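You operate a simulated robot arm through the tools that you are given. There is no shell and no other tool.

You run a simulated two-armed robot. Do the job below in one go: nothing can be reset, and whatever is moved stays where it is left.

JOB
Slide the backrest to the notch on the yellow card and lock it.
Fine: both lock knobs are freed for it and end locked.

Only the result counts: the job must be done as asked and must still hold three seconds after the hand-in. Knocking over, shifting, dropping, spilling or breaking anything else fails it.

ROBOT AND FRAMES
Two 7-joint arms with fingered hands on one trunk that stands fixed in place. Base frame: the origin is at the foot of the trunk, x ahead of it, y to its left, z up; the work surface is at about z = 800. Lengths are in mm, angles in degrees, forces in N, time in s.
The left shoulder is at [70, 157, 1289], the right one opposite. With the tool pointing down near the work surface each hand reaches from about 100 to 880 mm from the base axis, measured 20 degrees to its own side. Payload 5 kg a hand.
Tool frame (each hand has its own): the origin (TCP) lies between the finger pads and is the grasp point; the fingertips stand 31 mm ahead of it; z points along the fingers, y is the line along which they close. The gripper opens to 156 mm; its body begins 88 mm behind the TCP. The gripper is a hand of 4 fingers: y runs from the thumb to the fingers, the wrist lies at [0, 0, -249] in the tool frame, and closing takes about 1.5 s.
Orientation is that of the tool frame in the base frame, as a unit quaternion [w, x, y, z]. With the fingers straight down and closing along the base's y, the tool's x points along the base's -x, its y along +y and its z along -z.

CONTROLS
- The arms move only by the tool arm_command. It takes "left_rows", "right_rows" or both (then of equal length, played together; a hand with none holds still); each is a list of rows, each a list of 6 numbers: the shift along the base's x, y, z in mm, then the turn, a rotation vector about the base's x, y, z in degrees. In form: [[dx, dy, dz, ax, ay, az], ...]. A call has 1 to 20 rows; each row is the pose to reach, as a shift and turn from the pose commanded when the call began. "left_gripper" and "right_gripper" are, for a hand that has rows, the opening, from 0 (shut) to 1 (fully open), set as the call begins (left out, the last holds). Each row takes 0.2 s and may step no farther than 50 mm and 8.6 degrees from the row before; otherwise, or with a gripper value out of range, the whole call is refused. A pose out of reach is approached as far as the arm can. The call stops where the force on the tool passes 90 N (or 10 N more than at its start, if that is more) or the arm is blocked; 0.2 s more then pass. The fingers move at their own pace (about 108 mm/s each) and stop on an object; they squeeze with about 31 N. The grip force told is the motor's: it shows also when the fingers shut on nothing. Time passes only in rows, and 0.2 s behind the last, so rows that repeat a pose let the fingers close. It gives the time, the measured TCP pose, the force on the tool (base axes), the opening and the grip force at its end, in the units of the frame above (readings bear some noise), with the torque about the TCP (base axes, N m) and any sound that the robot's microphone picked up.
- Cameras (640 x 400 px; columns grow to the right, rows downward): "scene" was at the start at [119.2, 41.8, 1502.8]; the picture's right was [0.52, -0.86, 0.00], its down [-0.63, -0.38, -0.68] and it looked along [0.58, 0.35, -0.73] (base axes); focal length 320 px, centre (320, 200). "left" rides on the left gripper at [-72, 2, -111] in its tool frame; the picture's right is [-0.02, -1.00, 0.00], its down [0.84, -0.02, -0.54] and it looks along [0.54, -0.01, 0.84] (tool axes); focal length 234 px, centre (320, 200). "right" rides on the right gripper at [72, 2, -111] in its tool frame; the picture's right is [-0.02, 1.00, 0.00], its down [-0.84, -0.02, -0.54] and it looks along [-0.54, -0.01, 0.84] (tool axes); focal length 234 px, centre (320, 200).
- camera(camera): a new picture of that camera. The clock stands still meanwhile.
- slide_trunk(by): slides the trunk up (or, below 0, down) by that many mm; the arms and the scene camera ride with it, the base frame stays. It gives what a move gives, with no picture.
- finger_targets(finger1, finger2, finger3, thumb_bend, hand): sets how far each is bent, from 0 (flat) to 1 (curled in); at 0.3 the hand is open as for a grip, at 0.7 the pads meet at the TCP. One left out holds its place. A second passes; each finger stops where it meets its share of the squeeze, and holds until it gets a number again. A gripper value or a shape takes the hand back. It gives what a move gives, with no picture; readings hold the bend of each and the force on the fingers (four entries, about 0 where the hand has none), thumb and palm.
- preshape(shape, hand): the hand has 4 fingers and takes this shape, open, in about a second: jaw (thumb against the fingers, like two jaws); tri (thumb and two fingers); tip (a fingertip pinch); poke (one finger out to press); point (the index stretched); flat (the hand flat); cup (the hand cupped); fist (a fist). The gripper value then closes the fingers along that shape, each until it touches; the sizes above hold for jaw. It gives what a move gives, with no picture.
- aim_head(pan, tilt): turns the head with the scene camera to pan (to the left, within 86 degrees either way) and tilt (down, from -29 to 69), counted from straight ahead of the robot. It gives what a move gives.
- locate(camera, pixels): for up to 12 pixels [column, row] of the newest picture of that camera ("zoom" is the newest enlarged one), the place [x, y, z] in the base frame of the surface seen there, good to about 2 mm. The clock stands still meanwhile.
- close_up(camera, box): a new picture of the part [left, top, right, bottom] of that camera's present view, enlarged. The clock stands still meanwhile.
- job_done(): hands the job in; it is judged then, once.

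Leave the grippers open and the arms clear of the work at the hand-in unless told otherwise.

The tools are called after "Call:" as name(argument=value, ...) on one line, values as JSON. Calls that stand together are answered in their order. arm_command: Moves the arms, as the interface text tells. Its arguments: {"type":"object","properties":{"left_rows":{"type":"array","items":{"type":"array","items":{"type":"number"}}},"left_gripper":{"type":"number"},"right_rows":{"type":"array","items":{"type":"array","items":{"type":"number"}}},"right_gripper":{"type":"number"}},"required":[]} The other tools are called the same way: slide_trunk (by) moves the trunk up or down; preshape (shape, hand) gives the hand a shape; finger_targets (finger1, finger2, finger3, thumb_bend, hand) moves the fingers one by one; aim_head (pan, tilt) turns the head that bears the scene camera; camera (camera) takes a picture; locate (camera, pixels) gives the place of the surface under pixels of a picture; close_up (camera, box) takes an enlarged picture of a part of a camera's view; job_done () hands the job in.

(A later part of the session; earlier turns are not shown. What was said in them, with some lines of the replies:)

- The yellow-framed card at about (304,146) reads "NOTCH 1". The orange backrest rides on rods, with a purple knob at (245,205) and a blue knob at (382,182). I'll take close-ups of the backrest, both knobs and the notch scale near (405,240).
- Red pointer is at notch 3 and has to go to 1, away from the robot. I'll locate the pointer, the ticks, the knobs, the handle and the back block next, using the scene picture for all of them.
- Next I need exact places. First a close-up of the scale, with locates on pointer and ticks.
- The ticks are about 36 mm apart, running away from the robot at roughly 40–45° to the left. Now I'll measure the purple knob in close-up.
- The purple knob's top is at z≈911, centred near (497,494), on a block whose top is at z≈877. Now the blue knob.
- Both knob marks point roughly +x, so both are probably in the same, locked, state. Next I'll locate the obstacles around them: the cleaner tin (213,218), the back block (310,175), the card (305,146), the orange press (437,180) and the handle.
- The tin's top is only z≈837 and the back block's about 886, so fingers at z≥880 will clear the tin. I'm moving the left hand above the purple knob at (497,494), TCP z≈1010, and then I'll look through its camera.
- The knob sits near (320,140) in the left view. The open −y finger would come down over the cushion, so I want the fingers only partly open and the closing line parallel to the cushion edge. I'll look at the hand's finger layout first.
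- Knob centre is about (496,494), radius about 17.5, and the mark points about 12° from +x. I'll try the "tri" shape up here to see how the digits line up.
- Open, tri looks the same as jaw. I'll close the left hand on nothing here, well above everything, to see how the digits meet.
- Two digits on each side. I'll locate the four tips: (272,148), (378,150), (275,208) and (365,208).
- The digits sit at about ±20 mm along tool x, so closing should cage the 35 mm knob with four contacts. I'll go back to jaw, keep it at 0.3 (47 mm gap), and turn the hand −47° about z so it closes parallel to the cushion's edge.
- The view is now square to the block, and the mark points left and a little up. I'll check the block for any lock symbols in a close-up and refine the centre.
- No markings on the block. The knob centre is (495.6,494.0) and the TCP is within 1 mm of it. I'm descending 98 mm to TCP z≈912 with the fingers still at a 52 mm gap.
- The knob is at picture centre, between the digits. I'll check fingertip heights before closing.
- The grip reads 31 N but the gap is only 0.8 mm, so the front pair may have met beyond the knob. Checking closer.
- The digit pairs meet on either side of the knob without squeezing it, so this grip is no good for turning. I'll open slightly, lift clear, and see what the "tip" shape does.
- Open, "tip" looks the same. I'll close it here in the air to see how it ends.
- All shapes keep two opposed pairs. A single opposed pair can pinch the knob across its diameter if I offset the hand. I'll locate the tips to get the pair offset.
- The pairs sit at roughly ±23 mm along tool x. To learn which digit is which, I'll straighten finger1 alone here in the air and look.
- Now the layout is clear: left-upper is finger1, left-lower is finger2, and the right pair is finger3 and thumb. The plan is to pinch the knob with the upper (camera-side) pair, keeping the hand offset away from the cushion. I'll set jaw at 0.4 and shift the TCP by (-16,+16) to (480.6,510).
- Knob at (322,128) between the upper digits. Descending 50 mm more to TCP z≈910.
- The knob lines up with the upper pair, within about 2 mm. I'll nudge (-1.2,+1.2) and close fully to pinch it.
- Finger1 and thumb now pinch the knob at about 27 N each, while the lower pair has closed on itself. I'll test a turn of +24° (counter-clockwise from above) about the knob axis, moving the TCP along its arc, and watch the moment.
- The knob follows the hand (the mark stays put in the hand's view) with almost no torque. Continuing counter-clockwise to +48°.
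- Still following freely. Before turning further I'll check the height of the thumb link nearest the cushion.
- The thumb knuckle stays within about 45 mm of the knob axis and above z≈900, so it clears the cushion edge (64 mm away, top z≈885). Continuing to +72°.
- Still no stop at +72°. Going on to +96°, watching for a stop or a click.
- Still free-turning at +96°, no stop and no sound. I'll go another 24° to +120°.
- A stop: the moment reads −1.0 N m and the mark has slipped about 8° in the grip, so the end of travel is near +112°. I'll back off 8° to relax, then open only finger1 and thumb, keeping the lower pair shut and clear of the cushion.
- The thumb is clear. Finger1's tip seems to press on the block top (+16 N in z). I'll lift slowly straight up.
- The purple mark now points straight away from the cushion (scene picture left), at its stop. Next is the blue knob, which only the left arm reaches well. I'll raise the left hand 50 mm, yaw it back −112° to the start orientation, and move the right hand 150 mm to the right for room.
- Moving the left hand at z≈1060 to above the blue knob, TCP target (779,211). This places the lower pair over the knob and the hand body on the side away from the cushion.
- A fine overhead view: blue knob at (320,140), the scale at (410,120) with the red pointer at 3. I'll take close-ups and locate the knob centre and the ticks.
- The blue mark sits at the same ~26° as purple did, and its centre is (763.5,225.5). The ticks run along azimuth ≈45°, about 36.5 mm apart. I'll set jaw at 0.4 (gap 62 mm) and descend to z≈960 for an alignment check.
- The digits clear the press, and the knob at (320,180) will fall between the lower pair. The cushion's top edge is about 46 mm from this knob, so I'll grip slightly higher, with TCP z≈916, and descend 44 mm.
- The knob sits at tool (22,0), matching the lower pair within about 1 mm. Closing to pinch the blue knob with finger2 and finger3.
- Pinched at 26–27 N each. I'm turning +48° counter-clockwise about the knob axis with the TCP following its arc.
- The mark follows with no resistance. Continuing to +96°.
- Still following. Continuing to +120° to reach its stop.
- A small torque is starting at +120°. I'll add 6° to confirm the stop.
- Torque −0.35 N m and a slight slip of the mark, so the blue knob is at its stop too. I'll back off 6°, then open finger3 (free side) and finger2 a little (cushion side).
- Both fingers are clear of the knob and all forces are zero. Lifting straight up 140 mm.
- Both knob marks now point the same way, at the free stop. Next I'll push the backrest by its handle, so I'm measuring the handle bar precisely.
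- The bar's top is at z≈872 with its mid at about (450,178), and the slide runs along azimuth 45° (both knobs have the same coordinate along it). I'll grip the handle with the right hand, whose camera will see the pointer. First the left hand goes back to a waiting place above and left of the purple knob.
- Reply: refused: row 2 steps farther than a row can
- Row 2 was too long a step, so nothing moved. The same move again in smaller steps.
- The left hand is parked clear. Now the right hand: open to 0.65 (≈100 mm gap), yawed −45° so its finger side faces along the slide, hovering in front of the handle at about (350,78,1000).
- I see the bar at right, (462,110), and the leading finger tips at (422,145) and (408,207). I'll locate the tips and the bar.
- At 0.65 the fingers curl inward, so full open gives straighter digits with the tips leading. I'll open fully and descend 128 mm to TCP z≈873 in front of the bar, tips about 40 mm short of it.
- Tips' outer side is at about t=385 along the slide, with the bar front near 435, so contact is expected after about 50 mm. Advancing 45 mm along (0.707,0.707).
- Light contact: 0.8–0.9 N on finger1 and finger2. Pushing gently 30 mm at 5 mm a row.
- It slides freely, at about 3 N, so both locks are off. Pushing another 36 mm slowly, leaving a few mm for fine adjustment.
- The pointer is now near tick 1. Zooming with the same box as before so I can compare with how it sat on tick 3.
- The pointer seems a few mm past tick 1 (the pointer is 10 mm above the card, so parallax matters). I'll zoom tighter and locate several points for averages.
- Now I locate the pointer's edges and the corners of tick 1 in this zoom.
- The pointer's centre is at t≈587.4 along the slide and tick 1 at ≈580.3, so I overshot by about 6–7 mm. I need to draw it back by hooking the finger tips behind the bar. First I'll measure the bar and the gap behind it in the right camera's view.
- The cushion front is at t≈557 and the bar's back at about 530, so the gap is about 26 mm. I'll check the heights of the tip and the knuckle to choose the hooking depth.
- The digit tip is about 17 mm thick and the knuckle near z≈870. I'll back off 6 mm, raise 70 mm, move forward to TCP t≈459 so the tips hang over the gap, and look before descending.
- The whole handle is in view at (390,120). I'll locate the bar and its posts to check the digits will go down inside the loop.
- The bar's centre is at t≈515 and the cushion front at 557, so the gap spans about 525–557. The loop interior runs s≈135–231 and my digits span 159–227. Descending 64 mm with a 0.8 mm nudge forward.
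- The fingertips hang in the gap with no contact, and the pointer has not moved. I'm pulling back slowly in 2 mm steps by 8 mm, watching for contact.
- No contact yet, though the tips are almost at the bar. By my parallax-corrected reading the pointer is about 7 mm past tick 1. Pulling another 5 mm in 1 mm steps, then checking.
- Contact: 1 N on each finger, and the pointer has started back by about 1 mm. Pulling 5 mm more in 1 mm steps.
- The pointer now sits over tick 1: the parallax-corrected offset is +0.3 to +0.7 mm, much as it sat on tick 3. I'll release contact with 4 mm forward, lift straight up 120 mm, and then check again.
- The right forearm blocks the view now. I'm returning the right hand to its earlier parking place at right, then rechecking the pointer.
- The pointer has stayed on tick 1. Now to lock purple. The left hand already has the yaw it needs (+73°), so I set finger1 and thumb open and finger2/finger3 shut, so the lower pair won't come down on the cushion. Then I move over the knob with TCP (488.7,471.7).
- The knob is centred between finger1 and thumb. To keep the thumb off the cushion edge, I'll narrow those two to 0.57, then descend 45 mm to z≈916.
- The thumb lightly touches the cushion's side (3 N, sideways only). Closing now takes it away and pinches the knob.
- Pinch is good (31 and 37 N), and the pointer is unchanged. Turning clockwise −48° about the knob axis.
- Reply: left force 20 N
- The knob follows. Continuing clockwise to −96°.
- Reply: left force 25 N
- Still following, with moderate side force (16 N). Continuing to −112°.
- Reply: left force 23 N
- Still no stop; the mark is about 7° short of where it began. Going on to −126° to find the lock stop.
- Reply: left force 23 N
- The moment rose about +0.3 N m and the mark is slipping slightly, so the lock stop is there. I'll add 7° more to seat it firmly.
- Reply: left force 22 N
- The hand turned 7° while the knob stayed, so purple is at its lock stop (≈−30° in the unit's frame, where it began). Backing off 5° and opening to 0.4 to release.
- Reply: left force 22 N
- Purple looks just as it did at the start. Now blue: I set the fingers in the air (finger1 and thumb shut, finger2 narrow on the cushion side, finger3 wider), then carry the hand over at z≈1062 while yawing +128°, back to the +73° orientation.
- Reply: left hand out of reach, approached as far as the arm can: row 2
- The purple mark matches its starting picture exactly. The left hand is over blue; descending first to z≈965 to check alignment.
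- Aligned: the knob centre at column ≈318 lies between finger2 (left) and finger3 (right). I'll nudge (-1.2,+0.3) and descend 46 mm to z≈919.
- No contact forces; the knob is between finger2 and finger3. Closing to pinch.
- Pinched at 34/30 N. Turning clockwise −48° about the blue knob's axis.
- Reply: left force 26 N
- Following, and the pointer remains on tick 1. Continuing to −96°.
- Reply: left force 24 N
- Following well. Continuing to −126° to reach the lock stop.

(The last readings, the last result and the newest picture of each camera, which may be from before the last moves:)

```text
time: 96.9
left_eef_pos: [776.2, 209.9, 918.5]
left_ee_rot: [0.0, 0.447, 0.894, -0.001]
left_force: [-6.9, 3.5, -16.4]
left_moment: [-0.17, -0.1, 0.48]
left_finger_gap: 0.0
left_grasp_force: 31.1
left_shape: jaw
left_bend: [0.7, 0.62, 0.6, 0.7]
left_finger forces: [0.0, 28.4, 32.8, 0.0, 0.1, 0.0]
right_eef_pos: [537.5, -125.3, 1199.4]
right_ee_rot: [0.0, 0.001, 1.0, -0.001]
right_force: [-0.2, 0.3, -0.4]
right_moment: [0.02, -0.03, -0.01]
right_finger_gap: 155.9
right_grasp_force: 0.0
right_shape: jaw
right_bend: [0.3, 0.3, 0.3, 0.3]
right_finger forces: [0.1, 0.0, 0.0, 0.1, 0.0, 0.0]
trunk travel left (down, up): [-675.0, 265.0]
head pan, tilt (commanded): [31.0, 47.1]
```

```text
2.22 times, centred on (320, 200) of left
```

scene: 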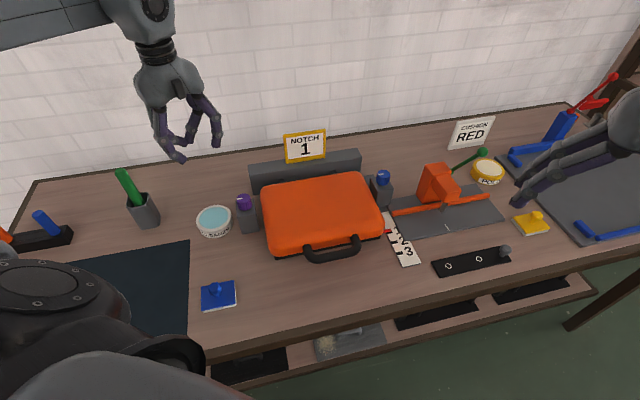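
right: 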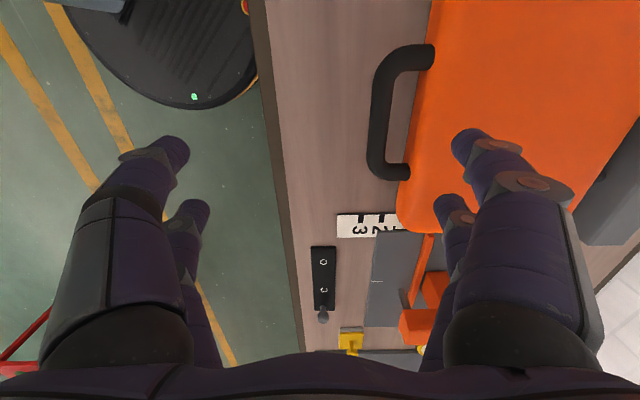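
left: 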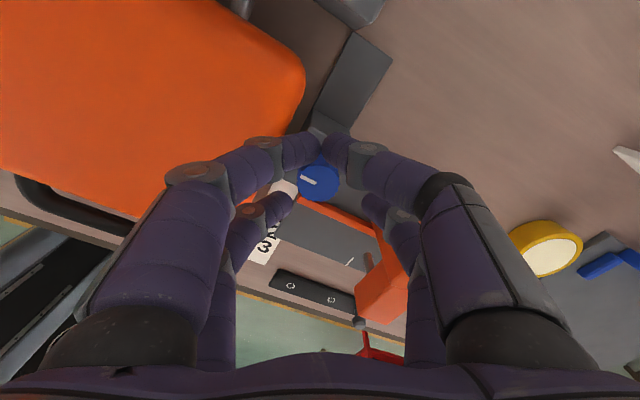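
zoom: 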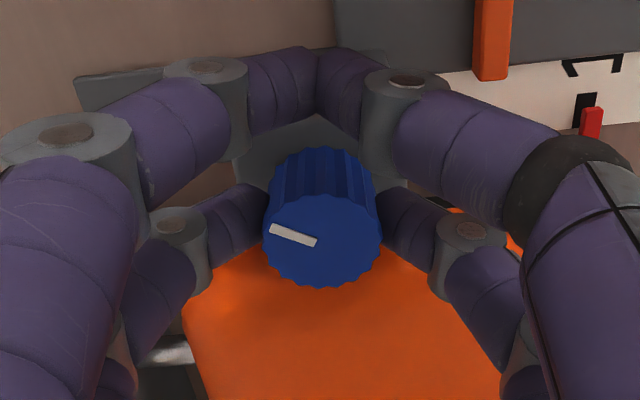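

Moment +0.48 N m: the lock stop. I'll add 7° to seat it firmly.

Call:
arm_command(left_rows=[[-2.2, -1.5, 0, 0, 0, -7], [-2.2, -1.5, 0, 0, 0, -7]])

Call:
close_up(camera="left", box=[210, 110, 430, 290])

```text
time: 97.5
left_eef_pos: [775.4, 207.1, 918.2]
left_ee_rot: [0.001, 0.501, 0.866, -0.001]
left_force: [-1.4, 0.2, -15.0]
left_moment: [-0.21, -0.28, 0.8]
left_finger_gap: 0.0
left_grasp_force: 31.1
left_shape: jaw
left_bend: [0.7, 0.61, 0.6, 0.7]
left_finger forces: [0.0, 31.6, 32.6, 0.0, 0.0, 0.1]
right_eef_pos: [536.1, -126.8, 1198.2]
right_ee_rot: [0.0, 0.001, 1.0, -0.001]
right_force: [-0.3, 0.3, 0.7]
right_moment: [0.03, 0.02, -0.01]
right_finger_gap: 155.8
right_grasp_force: 0.0
right_shape: jaw
right_bend: [0.3, 0.3, 0.3, 0.3]
right_finger forces: [0.0, 0.1, 0.0, 0.0, 0.0, 0.1]
trunk travel left (down, up): [-675.0, 265.0]
head pan, tilt (commanded): [31.0, 47.1]
```

```text
2.22 times, centred on (320, 200) of left
```

zoom: 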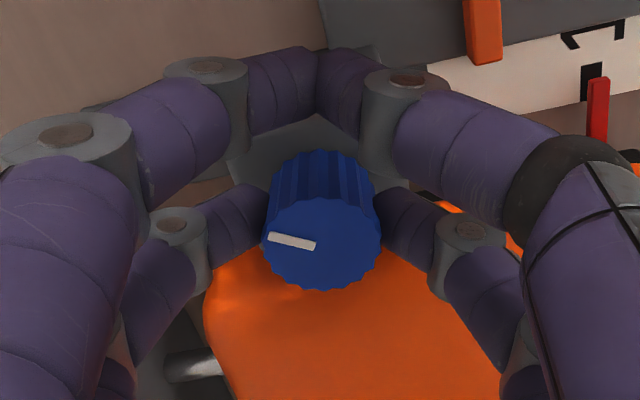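

Torque 0.8 N m with the knob fixed while the hand turned, so blue is locked. Backing off 6°, opening to 0.4, and lifting straight up 145 mm.

Call:
arm_command(left_rows=[[1.9, 1.3, 0, 0, 0, 6], [1.9, 1.3, 0, 0, 0, 6]])

Call:
arm_command(left_rows=[[0, 0, 0, 0, 0, 0], [0, 0, 0, 0, 0, 0], [0, 0, 0, 0, 0, 0], [0, 0, 0, 0, 0, 0], [0, 0, 20, 0, 0, 0], [0, 0, 50, 0, 0, 0], [0, 0, 95, 0, 0, 0], [0, 0, 145, 0, 0, 0], [0, 0, 145, 0, 0, 0]], left_gripper=0.4)

Call:
camera(camera="left")

Call:
close_up(camera="left", box=[270, 90, 370, 170])

Call:
close_up(camera="left", box=[360, 70, 480, 170])

Call:
close_up(camera="scene", box=[386, 218, 414, 240])

```text
time: 98.1
left_eef_pos: [777.5, 208.4, 919.3]
left_ee_rot: [0.0, 0.454, 0.891, -0.001]
left_force: [1.4, 0.3, -12.4]
left_moment: [-0.08, -0.31, -0.01]
left_finger_gap: 0.1
left_grasp_force: 31.0
left_shape: jaw
left_bend: [0.7, 0.61, 0.6, 0.7]
left_finger forces: [0.0, 33.4, 32.2, 0.0, 0.0, 0.0]
right_eef_pos: [537.4, -126.8, 1198.9]
right_ee_rot: [-0.001, 0.002, 1.0, 0.0]
right_force: [-0.1, 0.1, 0.6]
right_moment: [0.01, 0.03, 0.0]
right_finger_gap: 155.7
right_grasp_force: 0.1
right_shape: jaw
right_bend: [0.3, 0.3, 0.3, 0.3]
right_finger forces: [0.1, 0.0, 0.0, 0.0, 0.0, 0.1]
trunk travel left (down, up): [-675.0, 265.0]
head pan, tilt (commanded): [31.0, 47.1]
```

```text
time: 100.1
left_eef_pos: [776.8, 209.9, 1065.7]
left_ee_rot: [-0.001, 0.454, 0.891, 0.0]
left_force: [0.1, -0.3, 0.4]
left_moment: [-0.01, 0.03, 0.0]
left_finger_gap: 62.1
left_grasp_force: 0.1
left_shape: jaw
left_bend: [0.73, 0.73, 0.73, 0.7]
left_finger forces: [0.0, 0.0, 0.1, 0.1, 0.0, 0.1]
right_eef_pos: [535.9, -126.7, 1197.9]
right_ee_rot: [0.0, 0.001, 1.0, 0.0]
right_force: [0.0, 0.5, -0.7]
right_moment: [-0.01, 0.0, 0.01]
right_finger_gap: 156.0
right_grasp_force: 0.0
right_shape: jaw
right_bend: [0.3, 0.3, 0.3, 0.3]
right_finger forces: [0.1, 0.0, 0.0, 0.0, 0.0, 0.0]
trunk travel left (down, up): [-675.0, 265.0]
head pan, tilt (commanded): [31.0, 47.1]
```

```text
taken
```

left: 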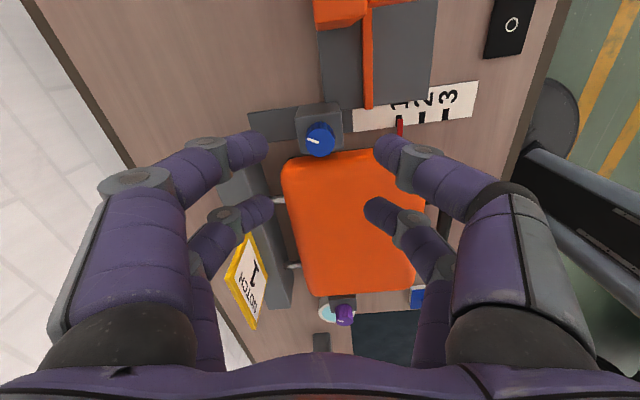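

```text
5.00 times, centred on (320, 130) of left
```

zoom: 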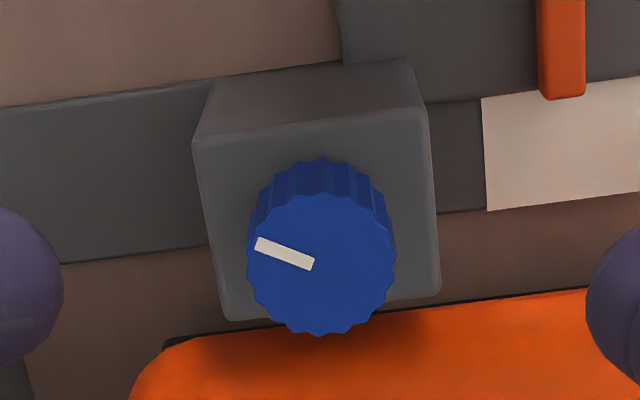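

```text
4.00 times, centred on (420, 120) of left
```

zoom: 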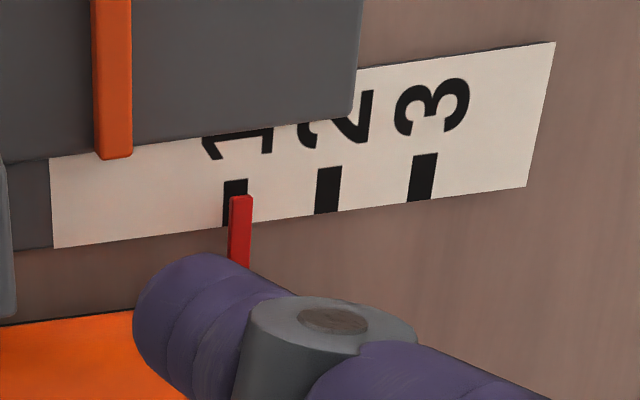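

```text
16.00 times, centred on (400, 229) of scene
```

zoom: 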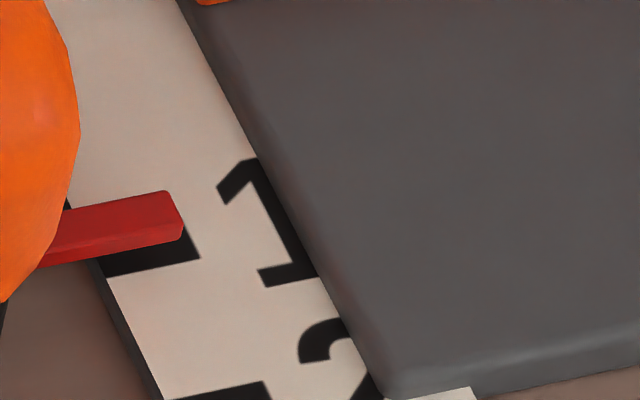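

Viewed from above, the pointer lies on tick 1 (its ~3 mm apparent offset equals the parallax from this angle), and the blue mark is back at about −29°, as at the start. Now I'm taking the left hand back to its starting place.

Call:
arm_command(left_rows=[[0, 0, 40, 0, 0, 0], [-21, 26, 80, 0, 0, 4.5], [-43, 53, 95, 0, 0, 9], [-64, 79, 95, 0, 0, 13.5], [-86, 106, 95, 0, 0, 18], [-107, 132, 95, 0, 0, 22.5], [-128, 158, 95, 0, 0, 27], [-150, 185, 95, 0, 0, 31.5], [-171, 211, 95, 0, 0, 36], [-193, 238, 95, 0, 0, 40.5], [-214, 264, 95, 0, 0, 45], [-236, 291, 95, 0, 0, 49.5], [-257, 317, 95, 0, 0, 54], [-257, 317, 95, 0, 0, 54]])

Call:
arm_command(left_rows=[[0, 0, 0, 0, 0, 0], [0, 0, 0, 0, 0, 0], [0, 0, 0, 0, 0, 0], [0, 0, 0, 0, 0, 0], [0, 0, 0, 0, 0, 0]], left_gripper=1.0)

Call:
camera(camera="scene")

Call:
close_up(camera="scene", box=[220, 120, 440, 300])

Call:
close_up(camera="scene", box=[360, 160, 410, 220])

Call:
close_up(camera="scene", box=[380, 215, 430, 270])

```text
refused: row 2 steps farther than a row can; nothing moved
```

```text
time: 101.3
left_eef_pos: [777.1, 208.9, 1065.0]
left_ee_rot: [0.0, 0.453, 0.891, 0.0]
left_force: [0.3, -0.1, -0.3]
left_moment: [-0.04, 0.04, 0.05]
left_finger_gap: 155.9
left_grasp_force: 0.1
left_shape: jaw
left_bend: [0.3, 0.3, 0.3, 0.3]
left_finger forces: [0.0, 0.0, 0.1, 0.1, 0.1, 0.1]
right_eef_pos: [535.2, -127.0, 1198.8]
right_ee_rot: [0.001, 0.001, 1.0, -0.001]
right_force: [0.7, -0.6, -0.2]
right_moment: [0.0, 0.02, 0.01]
right_finger_gap: 155.9
right_grasp_force: 0.1
right_shape: jaw
right_bend: [0.3, 0.3, 0.3, 0.3]
right_finger forces: [0.0, 0.0, 0.1, 0.1, 0.0, 0.0]
trunk travel left (down, up): [-675.0, 265.0]
head pan, tilt (commanded): [31.0, 47.1]
```

```text
taken
```

scene: 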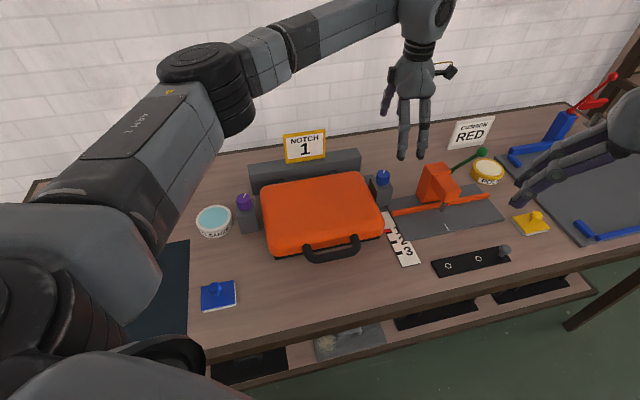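

```text
2.22 times, centred on (330, 210) of scene
```

zoom: 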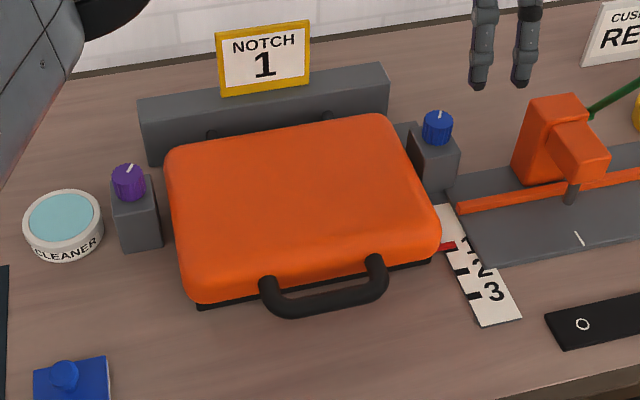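

```text
6.67 times, centred on (385, 190) of scene
```

zoom: 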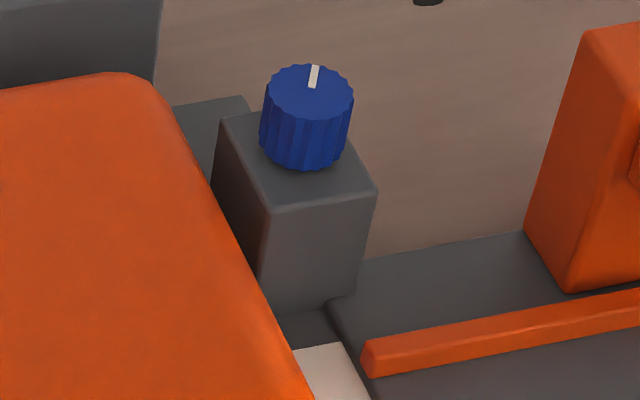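

```text
7.27 times, centred on (405, 242) of scene
```

zoom: 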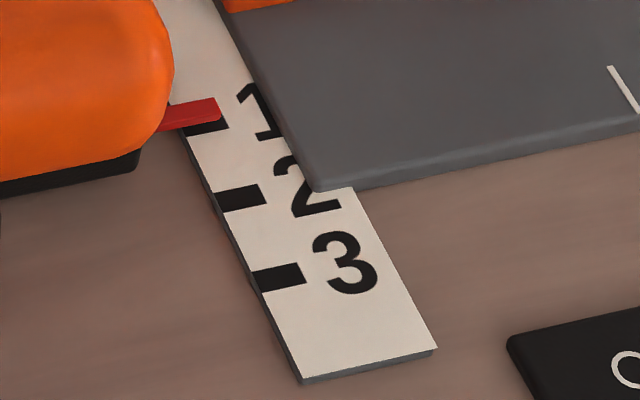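

Both knobs match their starting pictures, and the pointer covers tick 1 just as it covered tick 3. The retreat was refused (row 2 was too long), so I repeat it with smaller steps.

Call:
arm_command(left_rows=[[0, 0, 45, 0, 0, 0], [0, 0, 90, 0, 0, 0], [-21, 26, 95, 0, 0, 4.5], [-43, 53, 95, 0, 0, 9], [-64, 79, 95, 0, 0, 13.5], [-86, 106, 95, 0, 0, 18], [-107, 132, 95, 0, 0, 22.5], [-128, 158, 95, 0, 0, 27], [-150, 185, 95, 0, 0, 31.5], [-171, 211, 95, 0, 0, 36], [-193, 238, 95, 0, 0, 40.5], [-214, 264, 95, 0, 0, 45], [-236, 291, 95, 0, 0, 49.5], [-257, 317, 95, 0, 0, 54], [-257, 317, 95, 0, 0, 54]])

Call:
camera(camera="scene")

Call:
close_up(camera="scene", box=[220, 120, 440, 300])

Call:
close_up(camera="scene", box=[386, 218, 414, 240])

```text
time: 104.5
left_eef_pos: [519.3, 524.7, 1158.3]
left_ee_rot: [0.0, -0.001, 1.0, 0.001]
left_force: [-0.3, -0.2, -0.4]
left_moment: [0.03, 0.04, 0.0]
left_finger_gap: 155.8
left_grasp_force: 0.0
left_shape: jaw
left_bend: [0.3, 0.3, 0.3, 0.3]
left_finger forces: [0.0, 0.0, 0.1, 0.1, 0.0, 0.0]
right_eef_pos: [536.3, -126.9, 1198.5]
right_ee_rot: [0.001, 0.001, 1.0, 0.0]
right_force: [0.0, -0.6, -0.4]
right_moment: [0.01, 0.03, -0.01]
right_finger_gap: 156.0
right_grasp_force: 0.1
right_shape: jaw
right_bend: [0.3, 0.3, 0.3, 0.3]
right_finger forces: [0.0, 0.0, 0.1, 0.0, 0.0, 0.0]
trunk travel left (down, up): [-675.0, 265.0]
head pan, tilt (commanded): [31.0, 47.1]
```

```text
taken
```

scene: 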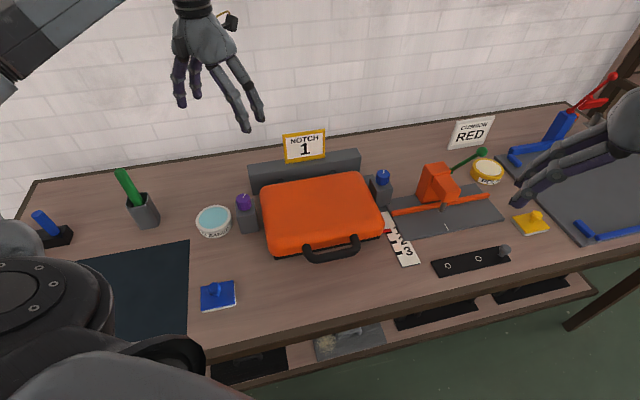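

```text
2.22 times, centred on (330, 210) of scene
```

zoom: 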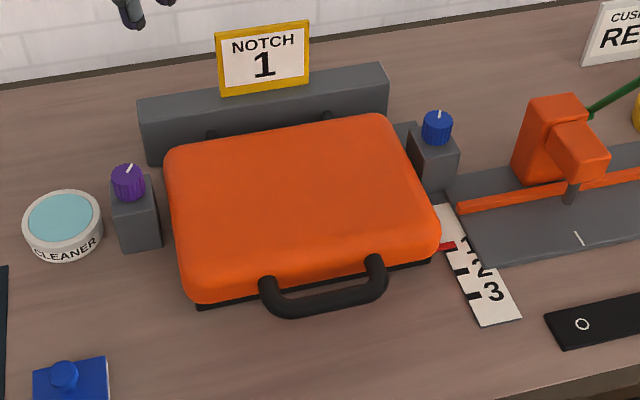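

```text
16.00 times, centred on (400, 229) of scene
```

zoom: 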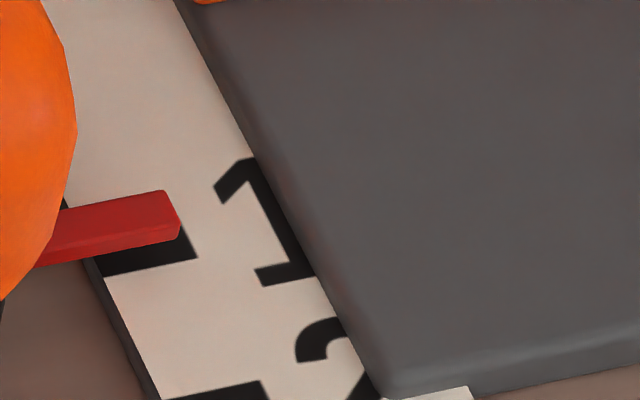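

The backrest's pointer is on tick 1 and both knobs are at their lock stops. The neighbouring objects stand where they were, the arms are clear and the grippers are open. Handing in.

Call:
job_done()

```text
The job is handed in.
```

The backrest now sits at notch 1, as the yellow card asks, and both lock knobs are back at their lock stops.

- **Position:** I first pushed it about 7 mm past the notch, then drew it back by the handle. The red pointer reads within about 1 mm of tick 1 and did not move while I turned the knobs.
- **Locks:** I turned both knobs to their free stops before sliding, then back until each hit its lock stop. Their marks look the same as at the start. I did not push on the backrest afterwards to test the lock.
- **Surroundings:** Nothing else moved that I could see. The left thumb lightly touched the cushion's side once, at about 3 N, without shifting it. Both arms are clear and both grippers are open.
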